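You operate a simulated robot arm through the tools that you are given. There is no shell and no other tool. Be economical: measure what you need, move in short steps, check, and stop when the job is done.

You are at the controls of a simulated robot arm. One attempt, no reset.

TASK
Clamp the green-ended block and brush a patch of paste on its top.
Fine: the block lies in the flat vice already; pale green paste from the blue pot, by the small brush with the green back, on the bare steel of the top; the brush goes back to its spot; leave the stop and the other blocks. Set down upright: small brush with the green back. A coat counts when it lies all over at full strength: go over it till it gets no stronger.

It is judged by the outcome, as a careful person would: the job done as asked, and still so three seconds after it is handed in. It fails if anything else is knocked over, pushed out of place, dropped, spilled or broken.

THE ROBOT
A 6-joint arm with a two-finger parallel gripper, fixed in place. Base frame: the origin is at the foot of the arm, x ahead of it, y to its left, z up; the work surface is at about z = 0.868. Units: m, rad, N and s.
With the tool pointing down near the work surface it reaches from about 0.26 to 0.68 m from the base axis. Its first joint turns from -1.152 to 1.152 rad. Payload 2.9 kg.
The tool frame sits at the grasp point between the pads (the TCP): z along the fingers, y along the line on which they close. The tips reach 0.03 m beyond it. Largest opening 0.11 m; finger width 0.02, thickness 0.01; the body of the gripper, 0.048 by 0.112 m, starts 0.055 m behind the TCP.
Orientation is that of the tool frame in the base frame, as a unit quaternion [w, x, y, z]. With the fingers straight down and closing along the base's y, the tool's x points along the base's -x, its y along +y and its z along -z.

THE INTERFACE
- The arm moves only by the tool play_rows. Its argument "rows" is a list of rows, each an object (a shift or turn left out is 0, a gripper value left out holds the last) with "translation": the shift along the tool's x, y, z in m, a list of three; "delta_rot": the turn, a rotation vector about the tool's x, y, z in degrees, a list of three. In form: [{"translation": [tx, ty, tz], "delta_rot": [wx, wy, wz]}, ...]. A call has 1 to 10 rows; each row is the pose to reach, as a shift and turn from the pose commanded when the call began, along the tool's axes at that moment. "claw" is the opening, from 0 (shut) to 1 (fully open), set as the call begins (left out, the last holds). A row lasts 0.2 s, in which the tool goes at most 0.05 m and 0.15 rad; a call with a longer step from one row to the next is refused whole, and so is a gripper value outside its range. A pose out of reach is approached as far as the arm can. The call stops where the force on the tool passes 40 N (or 10 N more than at its start, if that is more) or the arm is blocked; 0.2 s more then pass. Each finger travels about 0.108 m/s and halts on what it meets, pressing with about 29 N; the grip force reading is that of the motor and also rises with nothing between the fingers. The clock runs only during rows and for 0.2 s after the last one: add rows that repeat a pose to give the fingers time. The reply holds the time, the measured pose of the TCP, the force on the tool along the base axes, the opening and the grip force, in the units named above and with some noise, with the torque about the TCP (base axes, N m) and any sound that the robot's microphone picked up.
- Cameras (640 x 400 px; columns grow to the right, rows downward): "scene" is fixed at [0.089, 0.4374, 1.3953]; the picture's right is [-0.68, -0.73, 0.00], its down [-0.34, 0.31, -0.89] and it looks along [0.65, -0.61, -0.46] (base axes); focal length 372 px, centre (320, 200). "wrist" rides on the gripper at [0.072, 0.017, -0.103] in the tool frame; the picture's right is [-0.23, 0.97, 0.00], its down [-0.76, -0.18, -0.62] and it looks along [-0.61, -0.14, 0.78] (tool axes); focal length 222 px, centre (320, 200). There is no depth. A picture from a camera that has moved, and an enlarged one, comes with that camera's place and axes in the base frame and with its lens.
- get_image(camera): a new picture of that camera. It takes no simulated time.
- inspect(camera, box): a new picture of the part [left, top, right, bottom] of that camera's present view, enlarged. It takes no simulated time.
- job_done(): hands the job in; it is judged then, once.

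Go step by step. Nothing tells you positions but the pictures and the camera data: compare them with the known pose of the tool, close in by small moves and look again before you grip or let go. The budget is 120 turns and 84 pictures, counting those below and the enlarged ones. Unless the task says otherwise, let go and move clear before handing in, and close with one line.

The tools are called after "Emit:" by a JSON object that holds its "name" and its "arguments". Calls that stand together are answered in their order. play_rows: Moves the arm, as the interface text tells. Its arguments: {"type":"object","properties":{"rows":{"type":"array"},"claw":{"type":"number"}},"required":["rows"]} The other tools are called the same way: get_image (camera) takes a picture; inspect (camera, box) takes an enlarged picture of a part of a camera's view; job_done () hands the job in.

At the start:

```text
t: 0.0
ee_pos: [0.4185, 0.0313, 1.1955]
orientation: [0.0, 0.0, 1.0, 0.0]
force: [0.0, 0.7, -0.1]
torque: [0.01, -0.01, -0.02]
opening: 0.11
gripper_force: 0.0
```

scene: 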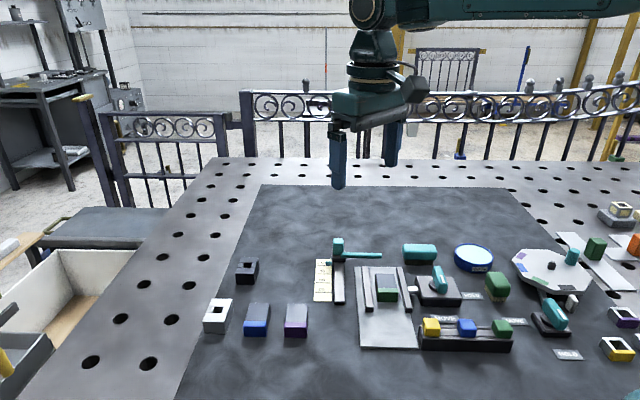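
wrist: 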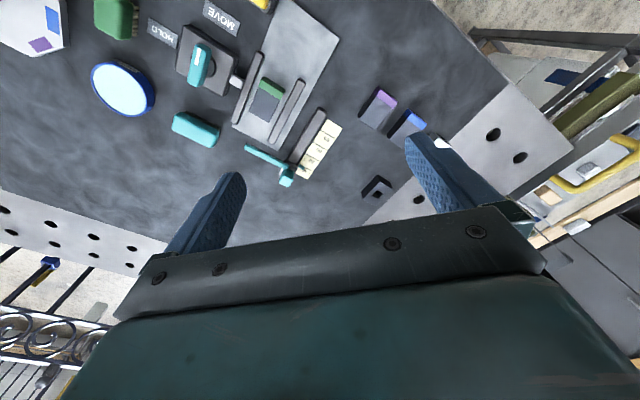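

I see a bench with a flat vice holding a green-ended block, a teal lever on a fixture beside it, a blue round pot and several brushes. I'll look closer first.

Emit:
{"name": "inspect", "arguments": {"camera": "scene", "box": [300, 220, 460, 320]}}

Emit:
{"name": "inspect", "arguments": {"camera": "scene", "box": [400, 230, 640, 380]}}

Emit:
{"name": "inspect", "arguments": {"camera": "wrist", "box": [60, 0, 380, 200]}}

```text
4.00 times, centred on (380, 270) of scene
camera zoom: at [0.089, 0.4374, 1.3953], right [-0.68, -0.73, 0.0], down [-0.34, 0.31, -0.89], along [0.65, -0.61, -0.46], focal length 1490 px, centre (80, -80)
```

zoom: 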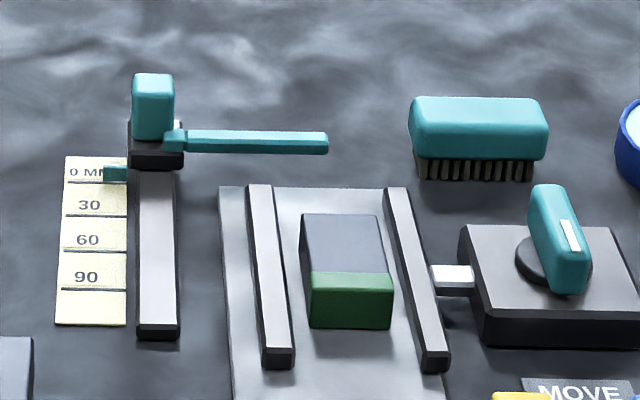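

```text
2.67 times, centred on (520, 305) of scene
camera zoom: at [0.089, 0.4374, 1.3953], right [-0.68, -0.73, 0.0], down [-0.34, 0.31, -0.89], along [0.65, -0.61, -0.46], focal length 993 px, centre (-213, -80)
```

zoom: 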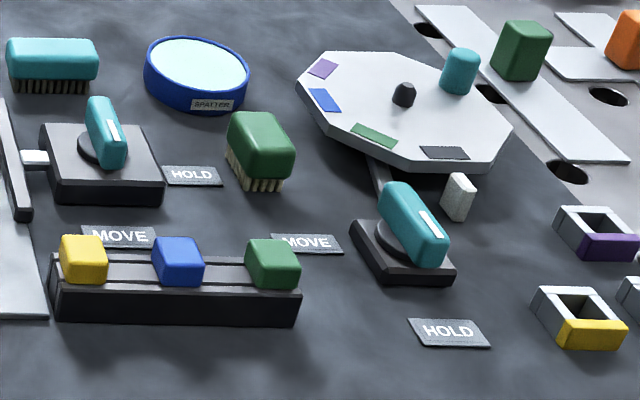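

```text
2.00 times, centred on (220, 100) of wrist
camera zoom: at [0.3459, 0.0484, 1.2995], right [0.23, 0.97, 0.0], down [0.76, -0.18, 0.62], along [0.61, -0.14, -0.78], focal length 444 px, centre (520, 400)
```

zoom: 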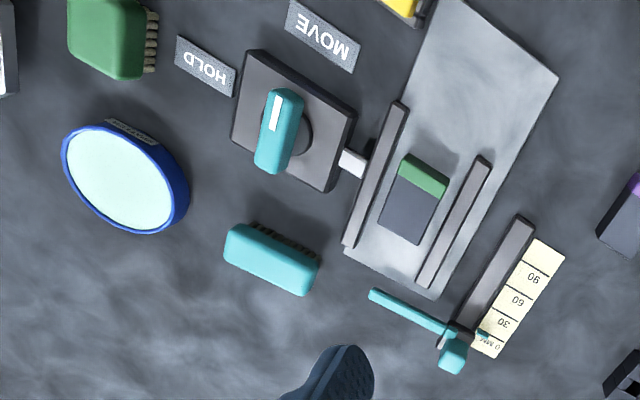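

The knob beside the vice carries MOVE/HOLD plates and points near MOVE, so it's the clamp. The green brush is near (0.28,-0.22) and the pot near (0.36,-0.29). I'll move above the knob for a closer look.

Emit:
{"name": "play_rows", "arguments": {"rows": [{"translation": [0.013, -0.033, 0.024]}, {"translation": [0.026, -0.066, 0.048]}, {"translation": [0.039, -0.099, 0.072]}, {"translation": [0.052, -0.132, 0.1]}, {"translation": [0.0645, -0.165, 0.125]}, {"translation": [0.0645, -0.165, 0.125]}]}}

Emit:
{"name": "get_image", "arguments": {"camera": "wrist"}}

Emit:
{"name": "get_image", "arguments": {"camera": "scene"}}

```text
t: 1.4
ee_pos: [0.3529, -0.1344, 1.0713]
orientation: [0.0, 0.0, 1.0, 0.0]
force: [0.6, -0.7, 0.4]
torque: [-0.04, -0.03, 0.02]
opening: 0.1101
gripper_force: 0.0
```

```text
78 pictures are left
camera wrist: at [0.2811, -0.117, 1.1741], right [0.23, 0.97, 0.0], down [0.76, -0.18, 0.62], along [0.61, -0.14, -0.78], focal length 222 px, centre (320, 200)
```

wrist: 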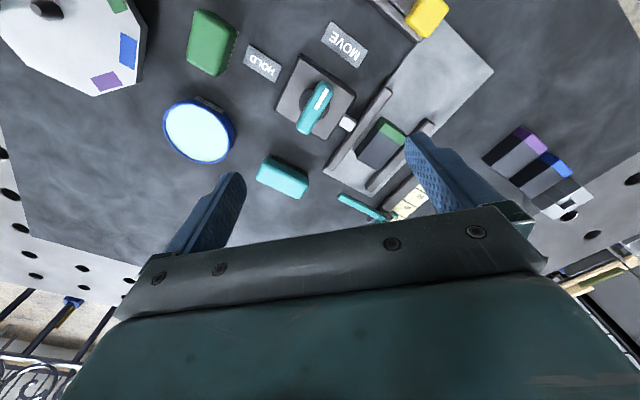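

```text
77 pictures are left
```

scene: 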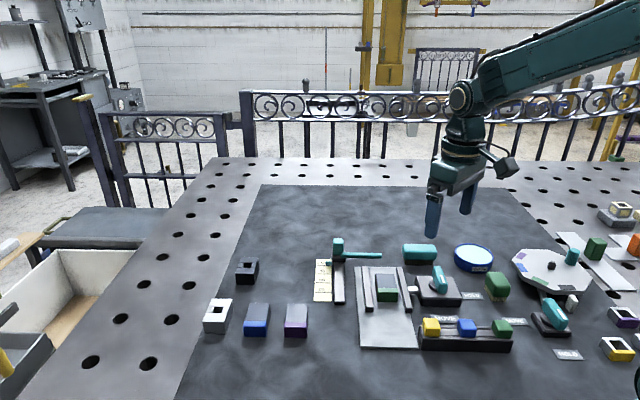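

Emit:
{"name": "inspect", "arguments": {"camera": "wrist", "box": [160, 0, 480, 200]}}

Emit:
{"name": "inspect", "arguments": {"camera": "scene", "box": [400, 240, 528, 320]}}

```text
2.00 times, centred on (320, 100) of wrist
camera zoom: at [0.2811, -0.117, 1.1741], right [0.23, 0.97, 0.0], down [0.76, -0.18, 0.62], along [0.61, -0.14, -0.78], focal length 444 px, centre (320, 400)
```

zoom: 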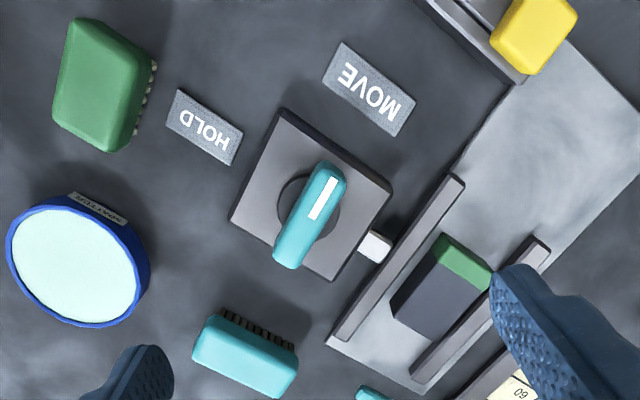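

```text
5.00 times, centred on (464, 280) of scene
camera zoom: at [0.089, 0.4374, 1.3953], right [-0.68, -0.73, 0.0], down [-0.34, 0.31, -0.89], along [0.65, -0.61, -0.46], focal length 1862 px, centre (-400, -200)
```

zoom: 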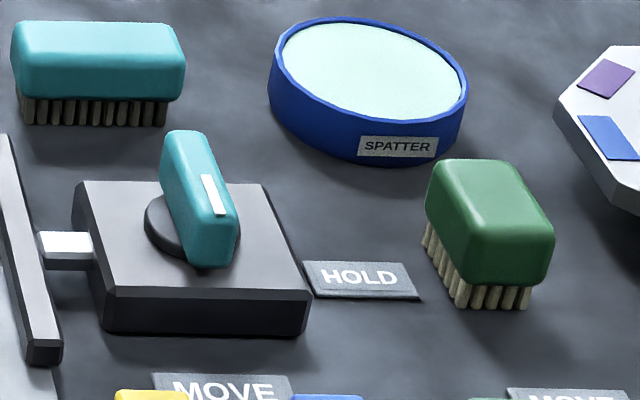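

The knob bar is centred near (0.352,-0.139), its top at z≈0.925, pointing at MOVE at 135°; HOLD lies about 90° counter-clockwise. I'll align the fingers across the bar above it, partly opened.

Emit:
{"name": "play_rows", "arguments": {"claw": 0.5, "rows": [{"translation": [0.001, -0.0046, 0.015], "delta_rot": [0, 0, 7.5]}, {"translation": [0.001, -0.0046, 0.03], "delta_rot": [0, 0, 15]}, {"translation": [0.001, -0.0046, 0.045], "delta_rot": [0, 0, 22.5]}, {"translation": [0.001, -0.0046, 0.06], "delta_rot": [0, 0, 30]}, {"translation": [0.001, -0.0046, 0.075], "delta_rot": [0, 0, 37.5]}, {"translation": [0.001, -0.0046, 0.085], "delta_rot": [0, 0, 45]}, {"translation": [0.001, -0.0046, 0.085], "delta_rot": [0, 0, 45]}]}}

Emit:
{"name": "get_image", "arguments": {"camera": "wrist"}}

Emit:
{"name": "inspect", "arguments": {"camera": "scene", "box": [384, 200, 544, 300]}}

```text
t: 3.0
ee_pos: [0.3517, -0.1386, 0.987]
orientation: [-0.001, 0.383, 0.924, 0.0]
force: [0.8, 0.8, -0.1]
torque: [0.01, -0.02, 0.0]
opening: 0.055
gripper_force: 0.0
```

```text
74 pictures are left
camera wrist: at [0.3135, -0.0748, 1.0893], right [0.85, 0.53, 0.0], down [0.41, -0.66, 0.62], along [0.33, -0.53, -0.78], focal length 222 px, centre (320, 200)
```

wrist: 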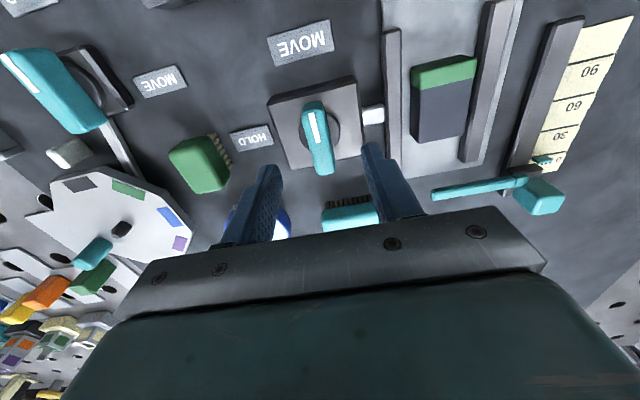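

```text
4.00 times, centred on (464, 250) of scene
camera zoom: at [0.089, 0.4374, 1.3953], right [-0.68, -0.73, 0.0], down [-0.34, 0.31, -0.89], along [0.65, -0.61, -0.46], focal length 1490 px, centre (-256, 0)
```

zoom: 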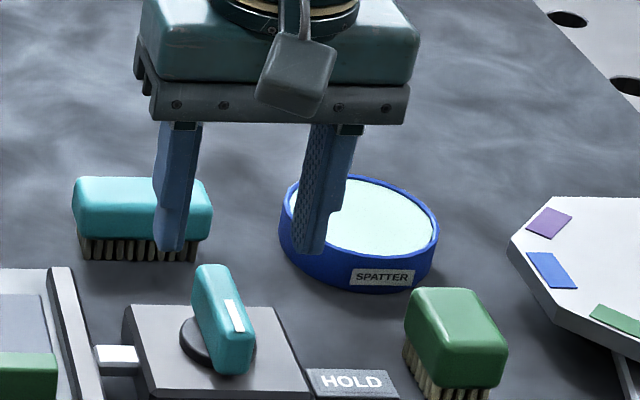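

The knob bar sits right below the fingers. I'll descend and grip it.

Emit:
{"name": "play_rows", "arguments": {"rows": [{"translation": [0, 0, 0.02]}, {"translation": [0, 0, 0.04]}, {"translation": [0, 0, 0.053]}, {"translation": [0, 0, 0.053]}]}}

Emit:
{"name": "inspect", "arguments": {"camera": "scene", "box": [384, 220, 544, 320]}}

```text
t: 4.0
ee_pos: [0.3523, -0.1381, 0.9333]
orientation: [0.0, 0.382, 0.924, 0.0]
force: [0.5, -0.1, 0.0]
torque: [-0.04, -0.02, 0.04]
opening: 0.0552
gripper_force: 0.1
```

```text
4.00 times, centred on (464, 270) of scene
camera zoom: at [0.089, 0.4374, 1.3953], right [-0.68, -0.73, 0.0], down [-0.34, 0.31, -0.89], along [0.65, -0.61, -0.46], focal length 1490 px, centre (-256, -80)
```

zoom: 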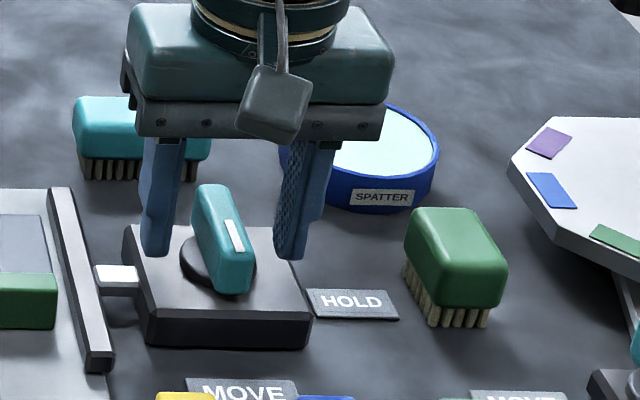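

The fingers straddle the bar. I'll close on it.

Emit:
{"name": "play_rows", "arguments": {"claw": 0, "rows": [{"translation": [0, 0, 0]}, {"translation": [0, 0, 0]}, {"translation": [0, 0, 0]}]}}

```text
t: 4.8
ee_pos: [0.3507, -0.14, 0.9337]
orientation: [0.001, 0.383, 0.924, -0.001]
force: [-7.3, -7.4, -2.6]
torque: [-0.21, -0.22, 0.08]
opening: 0.0178
gripper_force: 44.6
```

Gripped at 0.018 m. I'll turn it counter-clockwise towards HOLD, half way first.

Emit:
{"name": "play_rows", "arguments": {"rows": [{"translation": [0, -0.002, 0], "delta_rot": [0, 0, -7]}, {"translation": [0, -0.002, 0], "delta_rot": [0, 0, -14]}, {"translation": [0, -0.002, 0], "delta_rot": [0, 0, -21]}, {"translation": [0, -0.002, 0], "delta_rot": [0, 0, -28]}, {"translation": [0, -0.002, 0], "delta_rot": [0, 0, -35]}, {"translation": [0, -0.002, 0], "delta_rot": [0, 0, -42]}, {"translation": [0, -0.002, 0], "delta_rot": [0, 0, -45]}]}}

Emit:
{"name": "inspect", "arguments": {"camera": "scene", "box": [344, 230, 504, 330]}}

```text
t: 6.4
ee_pos: [0.3508, -0.1403, 0.9333]
orientation: [0.0, 0.0, 1.0, 0.0]
force: [-0.5, -19.0, -9.8]
torque: [-0.03, 0.13, -0.09]
opening: 0.0177
gripper_force: 44.6
```

```text
4.00 times, centred on (424, 280) of scene
camera zoom: at [0.0891, 0.4368, 1.3955], right [-0.68, -0.73, 0.0], down [-0.34, 0.31, -0.89], along [0.65, -0.61, -0.46], focal length 1490 px, centre (-96, -120)
```

zoom: 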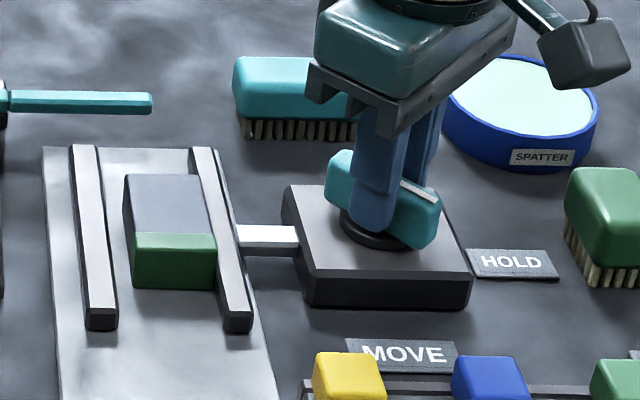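

The jaw is closing on the block. I'll continue the turn, easing the sideways load.

Emit:
{"name": "play_rows", "arguments": {"rows": [{"translation": [0.0, -0.001, 0], "delta_rot": [0, 0, -7]}, {"translation": [0.0, -0.002, -0.001], "delta_rot": [0, 0, -14]}, {"translation": [0.0, -0.002, -0.001], "delta_rot": [0, 0, -21]}, {"translation": [0, -0.002, -0.001], "delta_rot": [0, 0, -28]}, {"translation": [0, -0.002, -0.001], "delta_rot": [0, 0, -35]}, {"translation": [0, -0.002, -0.001], "delta_rot": [0, 0, -42]}, {"translation": [0, -0.002, -0.001], "delta_rot": [0, 0, -47]}]}}

Emit:
{"name": "inspect", "arguments": {"camera": "scene", "box": [344, 230, 504, 330]}}

```text
t: 7.8
ee_pos: [0.3519, -0.1439, 0.9339]
orientation: [0.0, -0.345, 0.939, 0.0]
force: [4.1, -2.7, -5.6]
torque: [0.01, 0.21, 0.05]
opening: 0.0176
gripper_force: 45.0
stopped in row 6: the force on the tool passed its limit at 41 N (the readings are from after the stop); the commanded pose is now the measured one
```

```text
4.00 times, centred on (424, 280) of scene
camera zoom: at [0.0891, 0.4373, 1.3953], right [-0.68, -0.73, 0.0], down [-0.34, 0.31, -0.89], along [0.65, -0.61, -0.46], focal length 1490 px, centre (-96, -120)
```

zoom: 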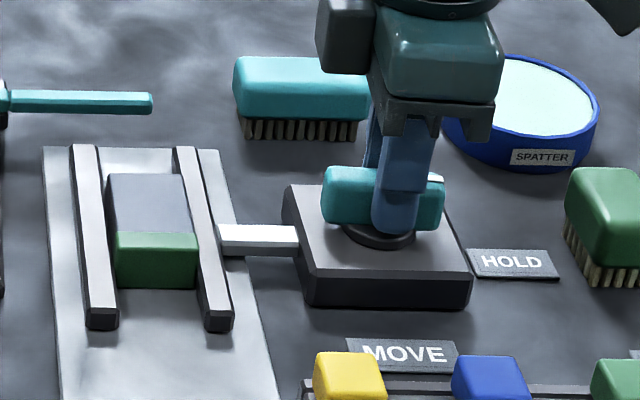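

The block is now between both jaws and the knob has turned about 85°. I'll turn the last few degrees gently to make sure it's fully home.

Emit:
{"name": "play_rows", "arguments": {"rows": [{"translation": [0.0, 0, 0], "delta_rot": [0, 0, -2]}, {"translation": [0.0, 0, 0], "delta_rot": [0, 0, -4]}, {"translation": [0.0, 0, 0], "delta_rot": [0, 0, -6]}, {"translation": [0.0, 0, 0], "delta_rot": [0, 0, -6]}]}}

Emit:
{"name": "inspect", "arguments": {"camera": "scene", "box": [344, 230, 504, 330]}}

```text
t: 8.8
ee_pos: [0.352, -0.1439, 0.9333]
orientation: [0.0, -0.393, 0.919, -0.001]
force: [9.7, -6.4, -16.9]
torque: [0.16, -0.31, -1.13]
opening: 0.0179
gripper_force: 44.7
```

```text
4.00 times, centred on (424, 280) of scene
camera zoom: at [0.0894, 0.4371, 1.3954], right [-0.68, -0.73, 0.0], down [-0.34, 0.31, -0.89], along [0.65, -0.61, -0.46], focal length 1490 px, centre (-96, -120)
```

zoom: 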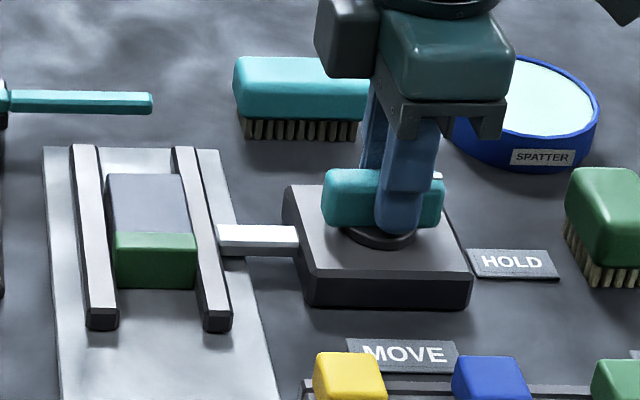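

Firm torque with no more movement: the knob is home at HOLD and the block is clamped. I'll let go and rise.

Emit:
{"name": "play_rows", "arguments": {"claw": 0.5, "rows": [{"translation": [0.0, 0, 0], "delta_rot": [0, 0, 4]}, {"translation": [0.0, 0, 0], "delta_rot": [0, 0, 4]}, {"translation": [0.0, 0, 0], "delta_rot": [0, 0, 4]}, {"translation": [0.0, 0, -0.04], "delta_rot": [0, 0, 4]}, {"translation": [0.0, 0, -0.08], "delta_rot": [0, 0, 4]}, {"translation": [0.0, 0, -0.12], "delta_rot": [0, 0, 4]}, {"translation": [0.0, 0, -0.12], "delta_rot": [0, 0, 4]}]}}

Emit:
{"name": "inspect", "arguments": {"camera": "scene", "box": [344, 230, 504, 330]}}

Emit:
{"name": "get_image", "arguments": {"camera": "wrist"}}

```text
t: 10.4
ee_pos: [0.3513, -0.1432, 1.0535]
orientation: [0.0, -0.361, 0.933, 0.001]
force: [1.3, -0.1, 0.4]
torque: [-0.01, -0.02, 0.01]
opening: 0.0549
gripper_force: 0.0
```

```text
4.00 times, centred on (424, 280) of scene
camera zoom: at [0.089, 0.4374, 1.3953], right [-0.68, -0.73, 0.0], down [-0.34, 0.31, -0.89], along [0.65, -0.61, -0.46], focal length 1490 px, centre (-96, -120)
```

zoom: 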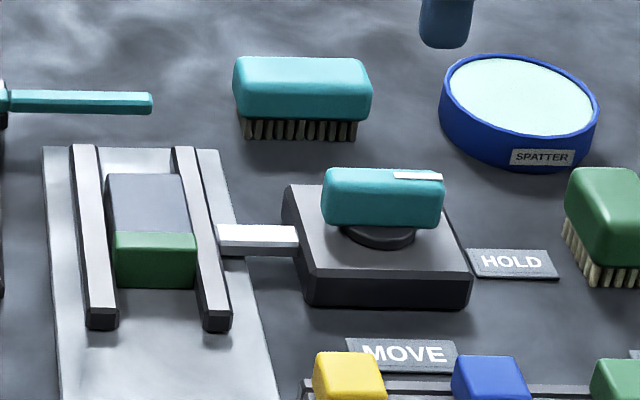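

```text
67 pictures are left
camera wrist: at [0.2874, -0.1788, 1.1576], right [-0.49, 0.87, 0.0], down [0.68, 0.38, 0.62], along [0.54, 0.3, -0.78], focal length 222 px, centre (320, 200)
```

wrist: 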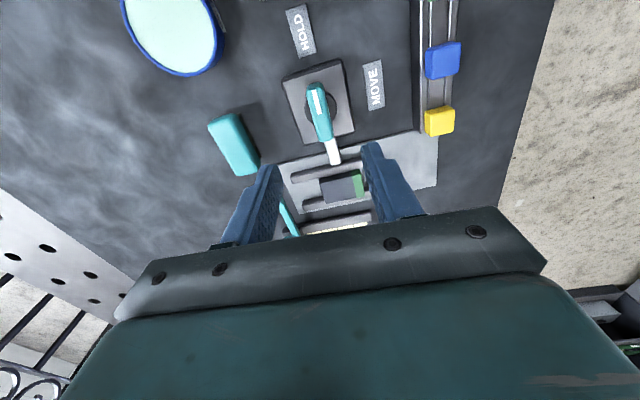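

The block is clamped, and the knob points at HOLD. Next is the green brush near (0.272,-0.214); I'll move over it and look.

Emit:
{"name": "play_rows", "arguments": {"claw": 0.9, "rows": [{"translation": [0.02, 0, 0], "delta_rot": [0, 0, 7]}, {"translation": [0.04, 0, 0], "delta_rot": [0, 0, 14]}, {"translation": [0.06, 0, 0], "delta_rot": [0, 0, 21]}, {"translation": [0.08, 0, 0], "delta_rot": [0, 0, 28]}, {"translation": [0.106, 0, 0], "delta_rot": [0, 0, 35]}, {"translation": [0.106, 0, 0], "delta_rot": [0, 0, 42.3]}, {"translation": [0.106, 0, 0], "delta_rot": [0, 0, 42.3]}]}}

Emit:
{"name": "inspect", "arguments": {"camera": "wrist", "box": [160, 0, 480, 200]}}

Emit:
{"name": "inspect", "arguments": {"camera": "scene", "box": [420, 220, 580, 320]}}

```text
t: 12.0
ee_pos: [0.2719, -0.2144, 1.0532]
orientation: [0.0, 0.002, 1.0, -0.002]
force: [0.2, -0.7, -0.3]
torque: [-0.02, 0.0, 0.02]
opening: 0.099
gripper_force: 0.1
```

```text
2.00 times, centred on (320, 100) of wrist
camera zoom: at [0.2007, -0.1962, 1.1567], right [0.23, 0.97, 0.0], down [0.76, -0.18, 0.62], along [0.61, -0.14, -0.78], focal length 444 px, centre (320, 400)
```

zoom: 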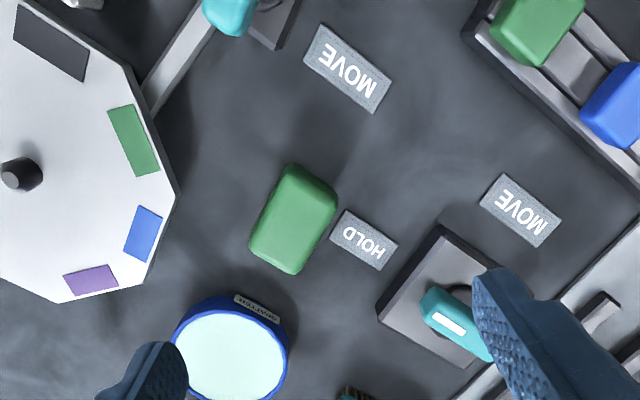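

```text
4.00 times, centred on (500, 270) of scene
camera zoom: at [0.089, 0.4374, 1.3953], right [-0.68, -0.73, 0.0], down [-0.34, 0.31, -0.89], along [0.65, -0.61, -0.46], focal length 1490 px, centre (-400, -80)
```

zoom: 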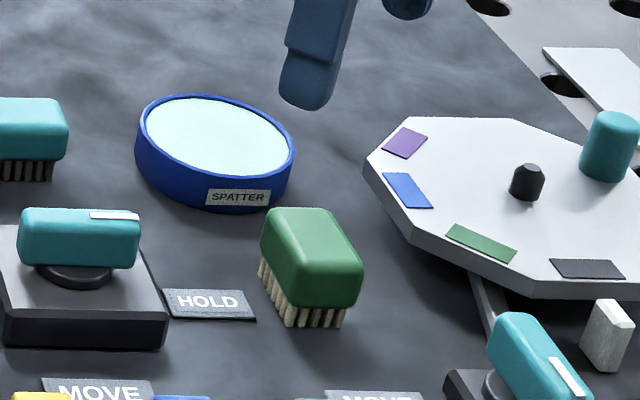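

The green brush measures about 46×28 mm, centred near (0.268,-0.225), long axis at about −42°. I'll turn the fingers across its short side, come lower and check.

Emit:
{"name": "play_rows", "arguments": {"claw": 0.6, "rows": [{"translation": [0.004, -0.0106, 0.01], "delta_rot": [0, 0, 8]}, {"translation": [0.004, -0.0106, 0.02], "delta_rot": [0, 0, 16]}, {"translation": [0.004, -0.0106, 0.03], "delta_rot": [0, 0, 24]}, {"translation": [0.004, -0.0106, 0.04], "delta_rot": [0, 0, 32]}, {"translation": [0.004, -0.0106, 0.05], "delta_rot": [0, 0, 40]}, {"translation": [0.004, -0.0106, 0.06], "delta_rot": [0, 0, 45]}, {"translation": [0.004, -0.0106, 0.06], "delta_rot": [0, 0, 45]}]}}

Emit:
{"name": "inspect", "arguments": {"camera": "wrist", "box": [160, 30, 480, 230]}}

Emit:
{"name": "inspect", "arguments": {"camera": "scene", "box": [420, 200, 580, 300]}}

```text
t: 13.6
ee_pos: [0.2676, -0.2238, 0.9941]
orientation: [0.0, 0.384, 0.923, -0.001]
force: [1.1, 0.2, 0.2]
torque: [0.0, -0.03, 0.03]
opening: 0.0659
gripper_force: 0.1
```

```text
2.00 times, centred on (320, 130) of wrist
camera zoom: at [0.2298, -0.1602, 1.0966], right [0.85, 0.53, 0.0], down [0.41, -0.66, 0.62], along [0.33, -0.53, -0.78], focal length 444 px, centre (320, 340)
```

zoom: 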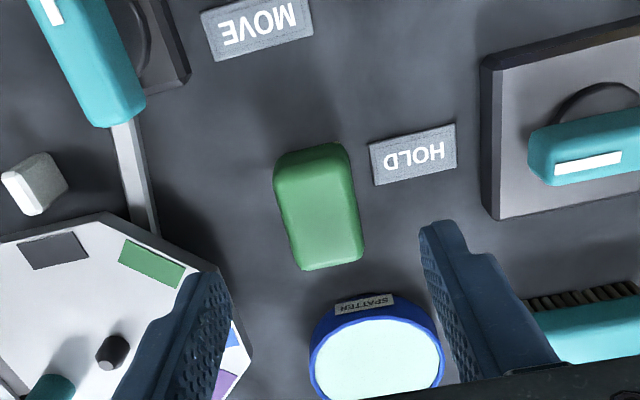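

```text
4.00 times, centred on (500, 250) of scene
camera zoom: at [0.089, 0.4374, 1.3953], right [-0.68, -0.73, 0.0], down [-0.34, 0.31, -0.89], along [0.65, -0.61, -0.46], focal length 1490 px, centre (-400, 0)
```

zoom: 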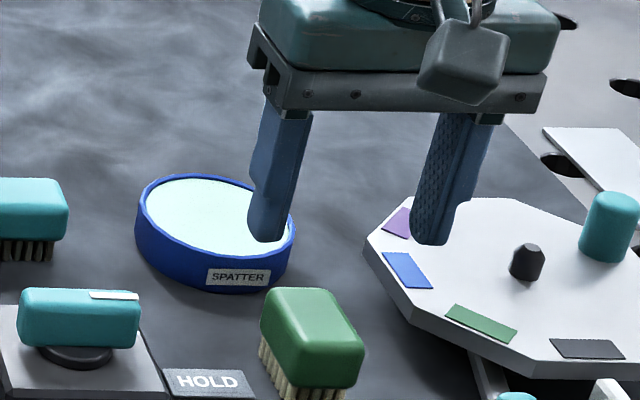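

The fingers line up with the brush and have clear room on both sides. I'll go down to z≈0.92 so the tips stay above the bristle ends.

Emit:
{"name": "play_rows", "arguments": {"rows": [{"translation": [-0.0014, 0.0014, 0.03]}, {"translation": [-0.0014, 0.0014, 0.055]}, {"translation": [-0.0014, 0.0014, 0.073]}, {"translation": [-0.0014, 0.0014, 0.073]}]}}

Emit:
{"name": "inspect", "arguments": {"camera": "scene", "box": [420, 220, 580, 320]}}

Emit:
{"name": "inspect", "arguments": {"camera": "wrist", "box": [160, 30, 480, 230]}}

```text
t: 14.6
ee_pos: [0.2699, -0.2237, 0.9198]
orientation: [0.001, 0.383, 0.924, 0.0]
force: [-0.3, -0.5, -0.4]
torque: [0.03, 0.02, -0.02]
opening: 0.0659
gripper_force: 0.1
```

```text
4.00 times, centred on (500, 270) of scene
camera zoom: at [0.089, 0.4374, 1.3953], right [-0.68, -0.73, 0.0], down [-0.34, 0.31, -0.89], along [0.65, -0.61, -0.46], focal length 1490 px, centre (-400, -80)
```

zoom: 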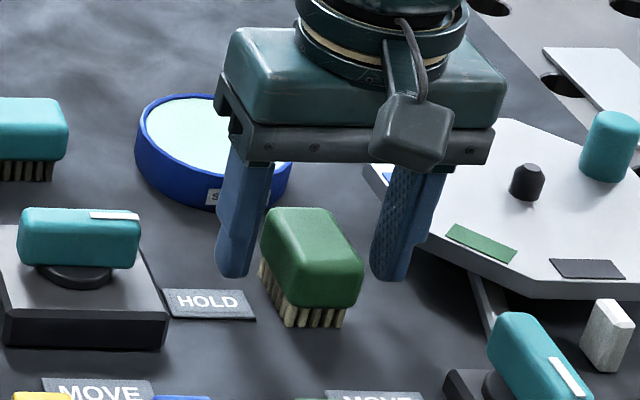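

```text
2.00 times, centred on (320, 130) of wrist
camera zoom: at [0.232, -0.1609, 1.0235], right [0.85, 0.53, 0.0], down [0.41, -0.66, 0.62], along [0.33, -0.53, -0.78], focal length 444 px, centre (320, 340)
```

zoom: 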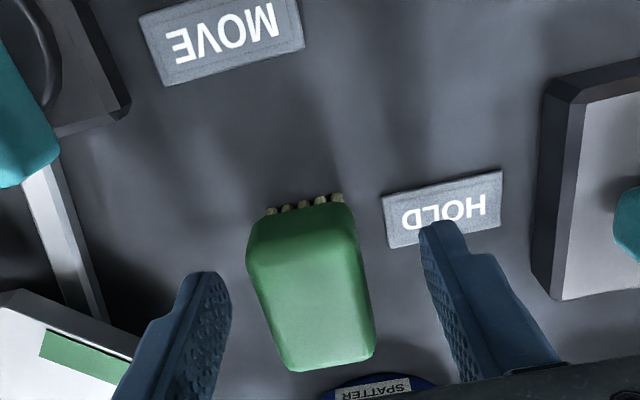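

The brush sits centred between the fingers. I'll close on it.

Emit:
{"name": "play_rows", "arguments": {"claw": 0, "rows": [{"translation": [0, 0, 0]}, {"translation": [0, 0, 0]}, {"translation": [0, 0, 0]}, {"translation": [0, 0, 0]}]}}

Emit:
{"name": "inspect", "arguments": {"camera": "scene", "box": [420, 220, 580, 320]}}

```text
t: 15.6
ee_pos: [0.2707, -0.2242, 0.9207]
orientation: [0.001, 0.383, 0.924, 0.001]
force: [0.6, 0.4, -0.4]
torque: [-0.02, 0.0, 0.0]
opening: 0.0329
gripper_force: 29.6
```

```text
4.00 times, centred on (500, 270) of scene
camera zoom: at [0.089, 0.4374, 1.3953], right [-0.68, -0.73, 0.0], down [-0.34, 0.31, -0.89], along [0.65, -0.61, -0.46], focal length 1490 px, centre (-400, -80)
```

zoom: 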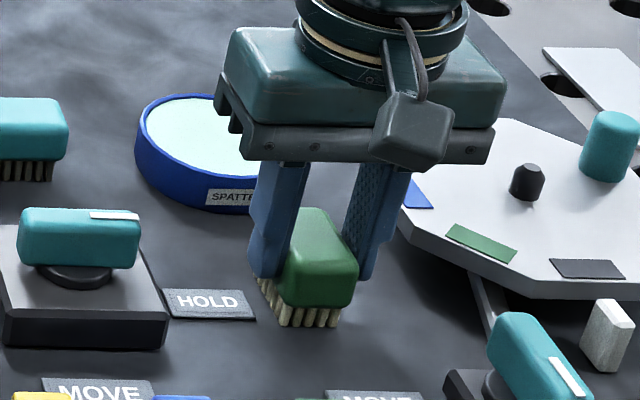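

The brush is held (33 mm). I'll lift it straight up and check it, plus the pot from here.

Emit:
{"name": "play_rows", "arguments": {"rows": [{"translation": [0, 0, -0.03]}, {"translation": [0, 0, -0.06]}, {"translation": [0, 0, -0.09]}, {"translation": [-0.04, 0.003, -0.09]}, {"translation": [-0.08, 0.006, -0.09]}, {"translation": [-0.112, 0.009, -0.09]}, {"translation": [-0.112, 0.009, -0.09]}]}}

Emit:
{"name": "inspect", "arguments": {"camera": "scene", "box": [400, 190, 560, 290]}}

Emit:
{"name": "get_image", "arguments": {"camera": "wrist"}}

```text
t: 17.2
ee_pos: [0.3572, -0.2978, 1.0115]
orientation: [0.001, 0.382, 0.924, -0.001]
force: [0.1, -0.3, -0.1]
torque: [-0.02, 0.01, -0.04]
opening: 0.0
gripper_force: 28.9
```

```text
4.00 times, centred on (480, 240) of scene
camera zoom: at [0.089, 0.4374, 1.3953], right [-0.68, -0.73, 0.0], down [-0.34, 0.31, -0.89], along [0.65, -0.61, -0.46], focal length 1490 px, centre (-320, 40)
```

zoom: 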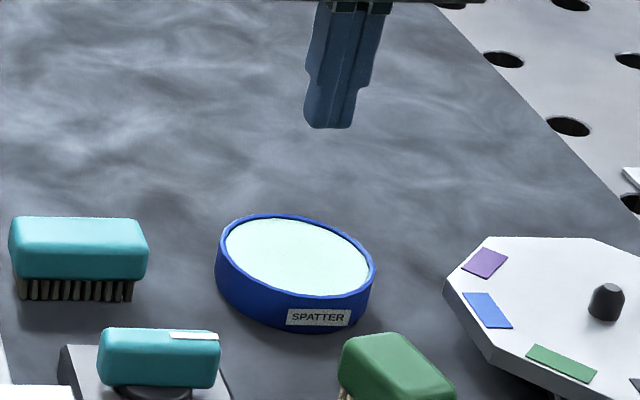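

```text
58 pictures are left
camera wrist: at [0.3183, -0.234, 1.1144], right [0.85, 0.53, 0.0], down [0.41, -0.66, 0.62], along [0.33, -0.53, -0.78], focal length 222 px, centre (320, 200)
```

wrist: 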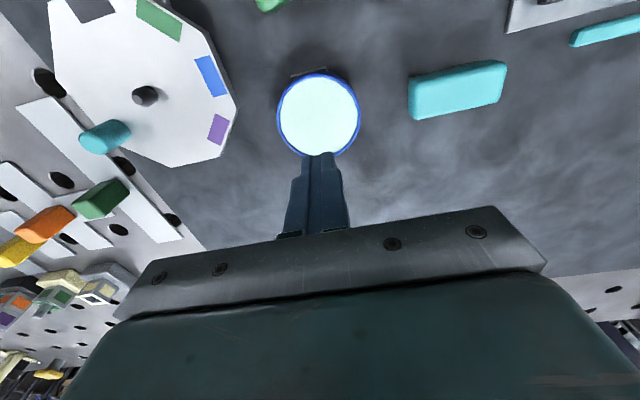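

The brush slipped out of the fingers as I lifted; it seems to be still standing. I'll look at it and estimate its height again.

Emit:
{"name": "inspect", "arguments": {"camera": "scene", "box": [440, 240, 568, 320]}}

Emit:
{"name": "inspect", "arguments": {"camera": "wrist", "box": [200, 0, 360, 100]}}

```text
5.00 times, centred on (504, 280) of scene
camera zoom: at [0.089, 0.4374, 1.3953], right [-0.68, -0.73, 0.0], down [-0.34, 0.31, -0.89], along [0.65, -0.61, -0.46], focal length 1862 px, centre (-600, -200)
```

zoom: 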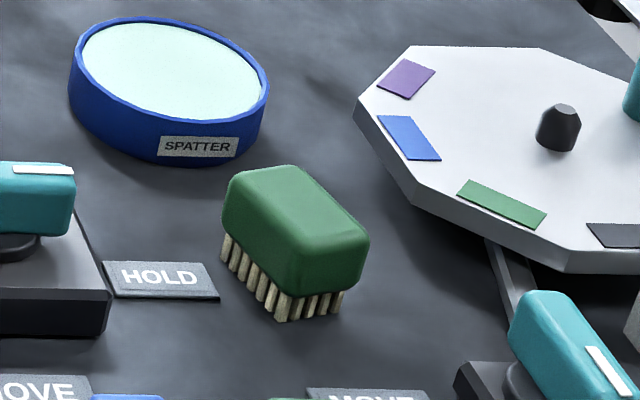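

```text
4.00 times, centred on (280, 50) of wrist
camera zoom: at [0.3183, -0.234, 1.1144], right [0.85, 0.53, 0.0], down [0.41, -0.66, 0.62], along [0.33, -0.53, -0.78], focal length 888 px, centre (480, 800)
```

zoom: 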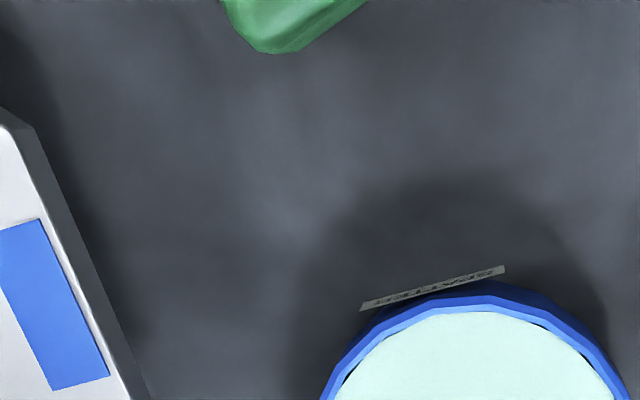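

The brush still stands upright near its spot, only turned about 20°. It is lower than I thought (top ≈0.905), so I'll go back, re-measure, and grip deeper.

Emit:
{"name": "play_rows", "arguments": {"claw": 0.6, "rows": [{"translation": [0.04, -0.003, 0]}, {"translation": [0.08, -0.006, 0]}, {"translation": [0.114, -0.009, 0]}, {"translation": [0.114, -0.009, 0.015]}, {"translation": [0.114, -0.009, 0.015]}]}}

Emit:
{"name": "inspect", "arguments": {"camera": "wrist", "box": [160, 30, 480, 230]}}

```text
t: 18.4
ee_pos: [0.2683, -0.2236, 0.997]
orientation: [0.001, 0.382, 0.924, 0.0]
force: [-0.5, 0.1, -0.4]
torque: [-0.01, -0.03, 0.0]
opening: 0.0659
gripper_force: 0.1
```

```text
2.00 times, centred on (320, 130) of wrist
camera zoom: at [0.2295, -0.1592, 1.0992], right [0.85, 0.53, 0.0], down [0.41, -0.66, 0.62], along [0.33, -0.53, -0.78], focal length 444 px, centre (320, 340)
```

zoom: 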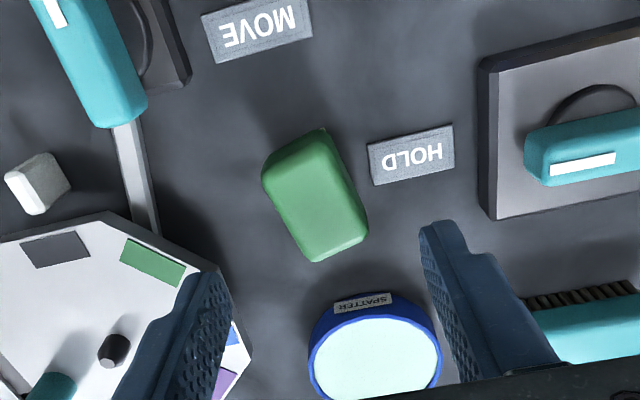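

The brush is now at about (0.270,-0.225), turned some 15° from its original heading. I'll align the fingers and go down to z≈0.908.

Emit:
{"name": "play_rows", "arguments": {"rows": [{"translation": [-0.0022, 0, 0.02], "delta_rot": [0, 0, -7]}, {"translation": [-0.0022, 0, 0.045], "delta_rot": [0, 0, -14]}, {"translation": [-0.0022, 0, 0.07], "delta_rot": [0, 0, -14]}, {"translation": [-0.0022, 0, 0.089], "delta_rot": [0, 0, -14]}, {"translation": [-0.0022, 0, 0.089], "delta_rot": [0, 0, -14]}]}}

Emit:
{"name": "inspect", "arguments": {"camera": "scene", "box": [440, 240, 568, 320]}}

Emit:
{"name": "inspect", "arguments": {"camera": "wrist", "box": [160, 30, 480, 230]}}

```text
t: 19.6
ee_pos: [0.2713, -0.2248, 0.9077]
orientation: [0.001, 0.267, 0.964, -0.002]
force: [0.8, -0.1, -0.2]
torque: [0.0, 0.0, 0.0]
opening: 0.066
gripper_force: 0.2
```

```text
5.00 times, centred on (504, 280) of scene
camera zoom: at [0.089, 0.4374, 1.3953], right [-0.68, -0.73, 0.0], down [-0.34, 0.31, -0.89], along [0.65, -0.61, -0.46], focal length 1862 px, centre (-600, -200)
```

zoom: 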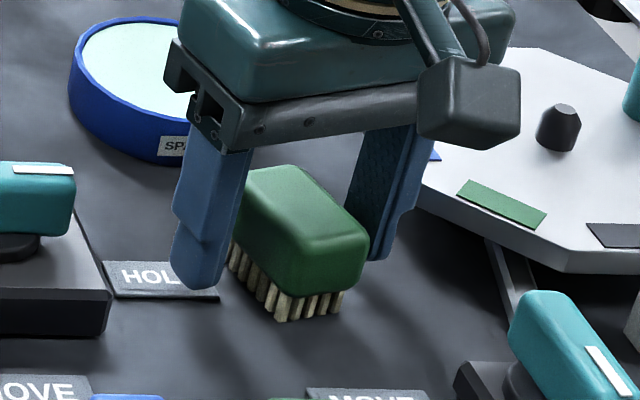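

```text
2.00 times, centred on (320, 130) of wrist
camera zoom: at [0.2177, -0.1726, 1.0104], right [0.7, 0.72, 0.0], down [0.56, -0.54, 0.62], along [0.45, -0.43, -0.78], focal length 444 px, centre (320, 340)
```

zoom: 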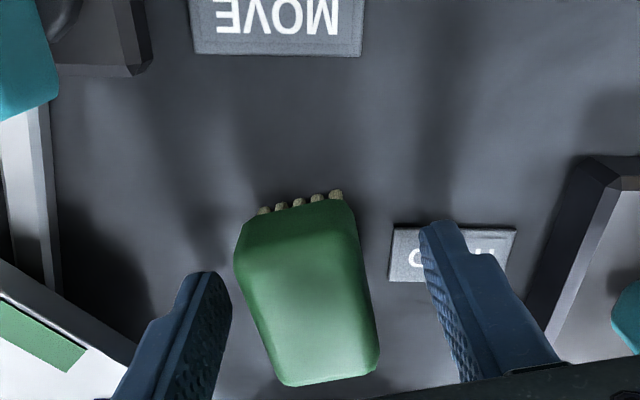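

Aligned well, with the tips reaching the lower part of the back. I'll close, then lift slightly and slowly.

Emit:
{"name": "play_rows", "arguments": {"claw": 0, "rows": [{"translation": [0, 0, 0]}, {"translation": [0, 0, 0]}, {"translation": [0, 0, 0]}, {"translation": [0, 0, 0]}, {"translation": [0, 0, -0.003]}, {"translation": [0, 0, -0.006]}, {"translation": [0, 0, -0.01]}, {"translation": [0, 0, -0.015]}]}}

Emit:
{"name": "inspect", "arguments": {"camera": "scene", "box": [440, 240, 568, 320]}}

```text
t: 21.4
ee_pos: [0.2711, -0.2242, 0.9226]
orientation: [0.001, 0.267, 0.964, -0.001]
force: [-0.1, 0.4, -1.0]
torque: [0.01, -0.02, 0.02]
opening: 0.0332
gripper_force: 29.0
```

```text
5.00 times, centred on (504, 280) of scene
camera zoom: at [0.089, 0.4374, 1.3953], right [-0.68, -0.73, 0.0], down [-0.34, 0.31, -0.89], along [0.65, -0.61, -0.46], focal length 1862 px, centre (-600, -200)
```

zoom: 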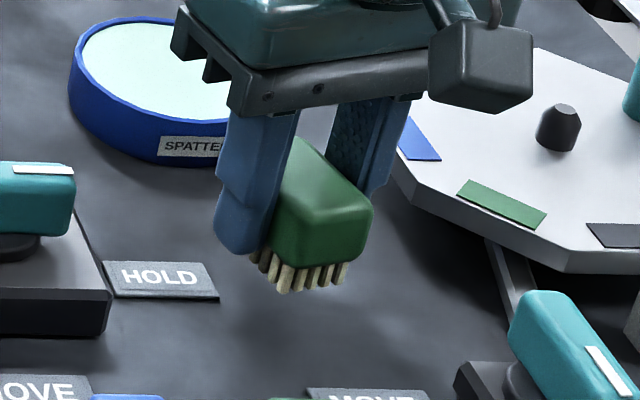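

The brush is lifted and secure. I'll raise it and carry it over the pot.

Emit:
{"name": "play_rows", "arguments": {"rows": [{"translation": [0, 0, -0.02]}, {"translation": [0, 0, -0.04]}, {"translation": [0, 0, -0.055]}, {"translation": [-0.025, -0.004, -0.055]}, {"translation": [-0.055, -0.009, -0.055]}, {"translation": [-0.085, -0.014, -0.055]}, {"translation": [-0.111, -0.0183, -0.055]}, {"translation": [-0.111, -0.0183, -0.055]}]}}

Emit:
{"name": "inspect", "arguments": {"camera": "scene", "box": [410, 190, 570, 290]}}

Emit:
{"name": "inspect", "arguments": {"camera": "wrist", "box": [160, 50, 480, 250]}}

```text
t: 23.2
ee_pos: [0.3571, -0.2976, 0.9776]
orientation: [0.001, 0.267, 0.964, -0.001]
force: [-0.2, 0.4, 0.1]
torque: [-0.01, -0.02, -0.01]
opening: 0.0334
gripper_force: 29.0
```

```text
4.00 times, centred on (490, 240) of scene
camera zoom: at [0.089, 0.4374, 1.3953], right [-0.68, -0.73, 0.0], down [-0.34, 0.31, -0.89], along [0.65, -0.61, -0.46], focal length 1490 px, centre (-360, 40)
```

zoom: 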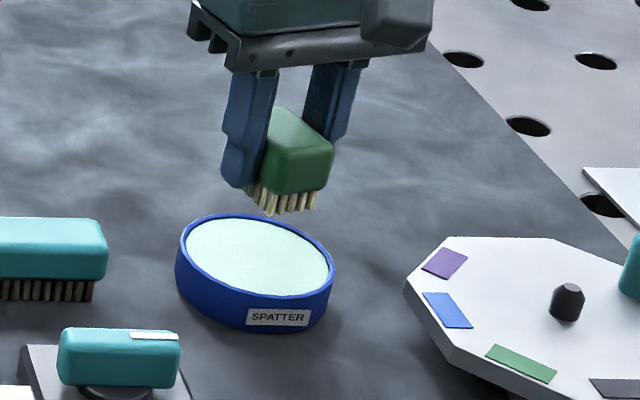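

```text
2.00 times, centred on (320, 150) of wrist
camera zoom: at [0.3039, -0.2446, 1.0797], right [0.7, 0.72, 0.0], down [0.56, -0.54, 0.62], along [0.45, -0.43, -0.78], focal length 444 px, centre (320, 300)
```

zoom: 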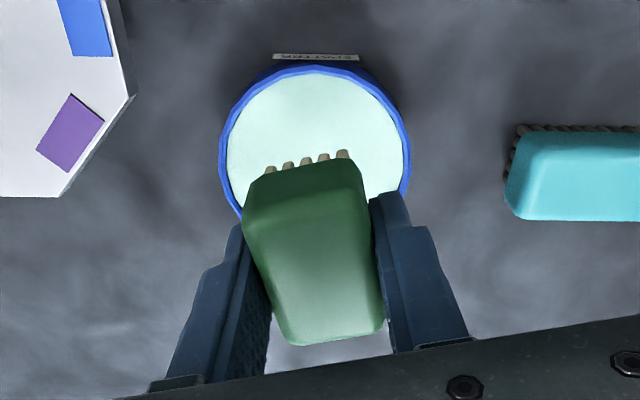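

The pot is right underneath. I'll lower towards the paste and check.

Emit:
{"name": "play_rows", "arguments": {"rows": [{"translation": [0.002, 0, 0.012]}, {"translation": [0.002, 0, 0.024]}, {"translation": [0.002, 0, 0.034]}, {"translation": [0.002, 0, 0.042]}, {"translation": [0.002, 0, 0.047]}, {"translation": [0.002, 0, 0.047]}]}}

Emit:
{"name": "inspect", "arguments": {"camera": "scene", "box": [430, 220, 526, 280]}}

```text
t: 24.6
ee_pos: [0.3547, -0.2966, 0.9316]
orientation: [0.002, 0.267, 0.964, -0.002]
force: [-6.7, 4.4, 27.1]
torque: [0.21, 0.23, 0.0]
opening: 0.0334
gripper_force: 28.9
```

```text
6.67 times, centred on (478, 250) of scene
camera zoom: at [0.0885, 0.4378, 1.3952], right [-0.68, -0.73, 0.0], down [-0.34, 0.31, -0.89], along [0.65, -0.61, -0.46], focal length 2483 px, centre (-733, -133)
```

zoom: 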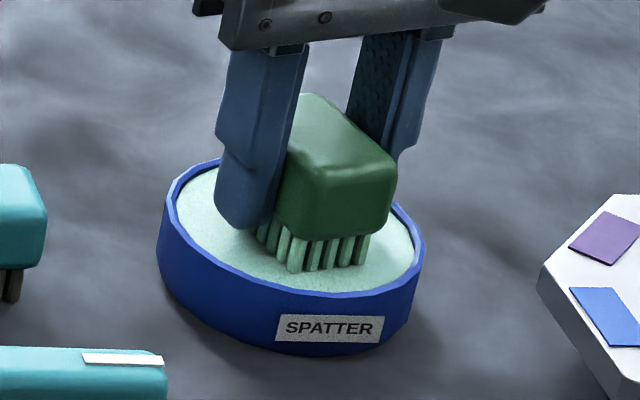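

The bristles are in the paste and have picked it up. I'll lift slowly.

Emit:
{"name": "play_rows", "arguments": {"rows": [{"translation": [0, 0, -0.005]}, {"translation": [0, 0, -0.01]}, {"translation": [0, 0, -0.02]}, {"translation": [0, 0, -0.032]}, {"translation": [0, 0, -0.046]}, {"translation": [0, 0, -0.06]}, {"translation": [0, 0, -0.06]}]}}

Emit:
{"name": "inspect", "arguments": {"camera": "scene", "box": [430, 200, 526, 260]}}

Emit:
{"name": "inspect", "arguments": {"camera": "scene", "box": [350, 250, 430, 300]}}

```text
t: 26.2
ee_pos: [0.3546, -0.2949, 0.9887]
orientation: [0.0, 0.267, 0.964, -0.001]
force: [0.7, 0.2, -0.4]
torque: [0.01, 0.01, 0.0]
opening: 0.0336
gripper_force: 28.5
```

```text
6.67 times, centred on (478, 230) of scene
camera zoom: at [0.089, 0.4374, 1.3953], right [-0.68, -0.73, 0.0], down [-0.34, 0.31, -0.89], along [0.65, -0.61, -0.46], focal length 2483 px, centre (-733, 0)
```

zoom: 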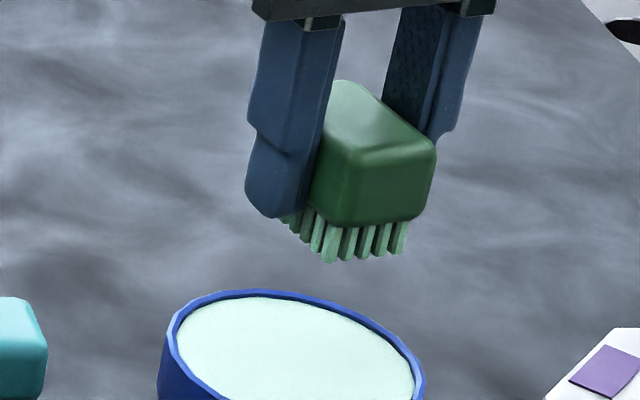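

```text
8.00 times, centred on (390, 275) of scene
camera zoom: at [0.089, 0.4374, 1.3953], right [-0.68, -0.73, 0.0], down [-0.34, 0.31, -0.89], along [0.65, -0.61, -0.46], focal length 2979 px, centre (-240, -400)
```

zoom: 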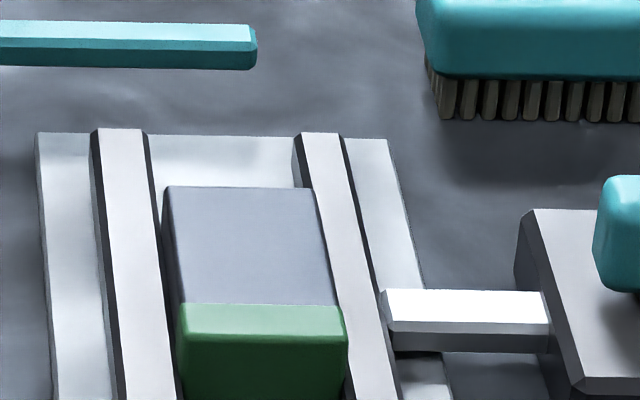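

The bristles are well coated with no drips. Next I'll carry the brush to just beyond the block so the wrist camera can see the steel top.

Emit:
{"name": "play_rows", "arguments": {"rows": [{"translation": [0, 0.03, -0.01]}, {"translation": [0, 0.06, -0.02]}, {"translation": [0, 0.095, -0.02], "delta_rot": [0, 0, 3]}, {"translation": [0.001, 0.13, -0.02], "delta_rot": [0, 0, 7]}, {"translation": [0.002, 0.165, -0.02], "delta_rot": [0, 0, 11]}, {"translation": [0.002, 0.2, -0.02], "delta_rot": [0, 0, 14]}, {"translation": [0.002, 0.226, -0.02], "delta_rot": [0, 0, 14]}, {"translation": [0.002, 0.226, -0.02], "delta_rot": [0, 0, 14]}]}}

Emit:
{"name": "inspect", "arguments": {"camera": "wrist", "box": [160, 0, 480, 200]}}

Emit:
{"name": "inspect", "arguments": {"camera": "scene", "box": [320, 190, 480, 290]}}

```text
t: 28.0
ee_pos: [0.4707, -0.1008, 1.0087]
orientation: [0.001, 0.383, 0.924, -0.001]
force: [-0.4, 0.3, -0.7]
torque: [0.01, -0.04, -0.01]
opening: 0.0335
gripper_force: 28.8
```

```text
2.00 times, centred on (320, 100) of wrist
camera zoom: at [0.4313, -0.0374, 1.113], right [0.85, 0.53, 0.0], down [0.41, -0.66, 0.62], along [0.33, -0.53, -0.78], focal length 444 px, centre (320, 400)
```

zoom: 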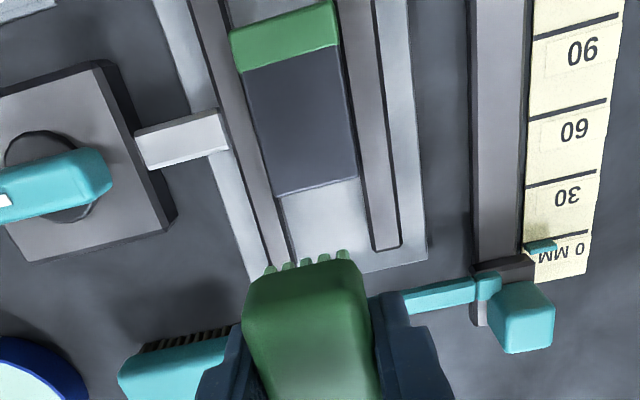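

```text
4.00 times, centred on (400, 240) of scene
camera zoom: at [0.089, 0.4374, 1.3953], right [-0.68, -0.73, 0.0], down [-0.34, 0.31, -0.89], along [0.65, -0.61, -0.46], focal length 1490 px, centre (0, 40)
```

zoom: 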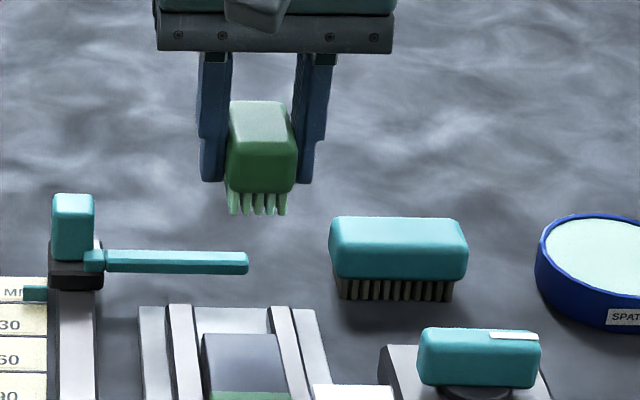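

The steel top is about 46×37 mm at −45°, centred near (0.440,−0.064), z≈0.902; the bristles are about 38×30 mm. I'll move over its centre and lower to just above.

Emit:
{"name": "play_rows", "arguments": {"rows": [{"translation": [0.025, 0.002, 0]}, {"translation": [0.0475, 0.0047, 0]}, {"translation": [0.0475, 0.0047, 0.02]}, {"translation": [0.0475, 0.0047, 0.04]}, {"translation": [0.0475, 0.0047, 0.055]}, {"translation": [0.0475, 0.0047, 0.055]}]}}

Emit:
{"name": "inspect", "arguments": {"camera": "scene", "box": [342, 236, 438, 296]}}

Emit:
{"name": "inspect", "arguments": {"camera": "wrist", "box": [160, 50, 480, 250]}}

```text
t: 29.4
ee_pos: [0.4405, -0.0651, 0.9547]
orientation: [0.001, 0.383, 0.924, -0.001]
force: [-0.2, -0.9, -0.4]
torque: [0.0, -0.01, 0.03]
opening: 0.0332
gripper_force: 29.4
```

```text
6.67 times, centred on (390, 266) of scene
camera zoom: at [0.089, 0.4374, 1.3953], right [-0.68, -0.73, 0.0], down [-0.34, 0.31, -0.89], along [0.65, -0.61, -0.46], focal length 2483 px, centre (-147, -240)
```

zoom: 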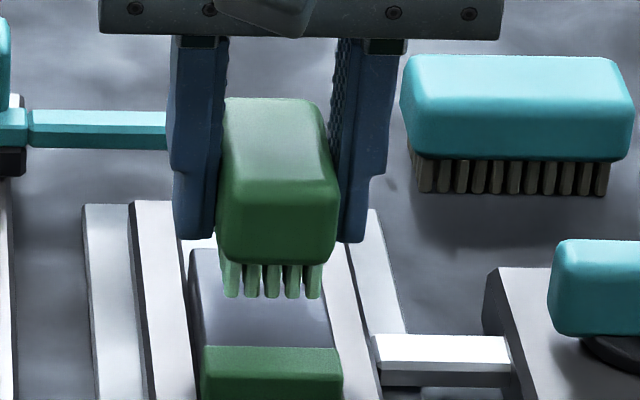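

```text
2.00 times, centred on (320, 150) of wrist
camera zoom: at [0.4009, -0.0006, 1.0573], right [0.85, 0.53, 0.0], down [0.41, -0.66, 0.62], along [0.33, -0.53, -0.78], focal length 444 px, centre (320, 300)
```

zoom: 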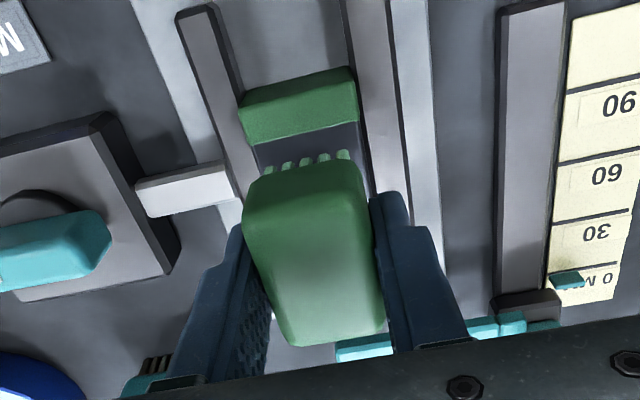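

The brush is centred over the steel, clear of the green end. I'll lower until it touches.

Emit:
{"name": "play_rows", "arguments": {"rows": [{"translation": [-0.001, 0, 0.005]}, {"translation": [-0.001, 0, 0.009]}, {"translation": [-0.001, 0, 0.012]}, {"translation": [-0.001, 0, 0.0135]}, {"translation": [-0.001, 0, 0.0135]}]}}

Emit:
{"name": "inspect", "arguments": {"camera": "scene", "box": [342, 236, 438, 296]}}

```text
t: 30.6
ee_pos: [0.4394, -0.0666, 0.9412]
orientation: [0.001, 0.383, 0.924, 0.0]
force: [1.0, 0.3, -0.9]
torque: [-0.02, -0.02, -0.01]
opening: 0.0335
gripper_force: 29.0
```

```text
6.67 times, centred on (390, 266) of scene
camera zoom: at [0.089, 0.4374, 1.3953], right [-0.68, -0.73, 0.0], down [-0.34, 0.31, -0.89], along [0.65, -0.61, -0.46], focal length 2483 px, centre (-147, -240)
```

zoom: 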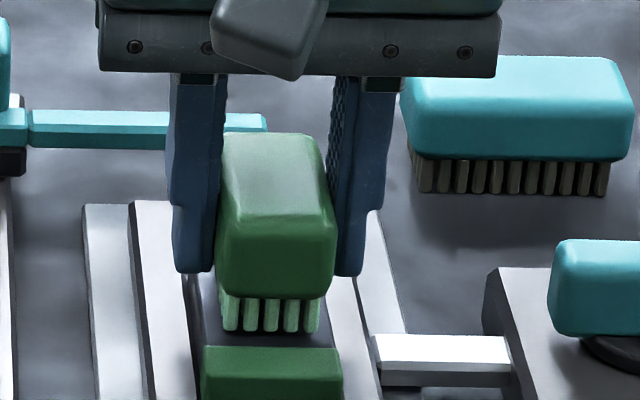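

No contact yet; a little lower.

Emit:
{"name": "play_rows", "arguments": {"rows": [{"translation": [0, 0, 0.001]}, {"translation": [0, 0, 0.002]}, {"translation": [0, 0, 0.003]}, {"translation": [0, 0, 0.003]}]}}

```text
t: 31.6
ee_pos: [0.4402, -0.066, 0.9378]
orientation: [0.001, 0.383, 0.924, 0.0]
force: [-4.5, 2.3, 14.9]
torque: [-0.03, 0.1, -0.04]
opening: 0.0334
gripper_force: 29.2
```

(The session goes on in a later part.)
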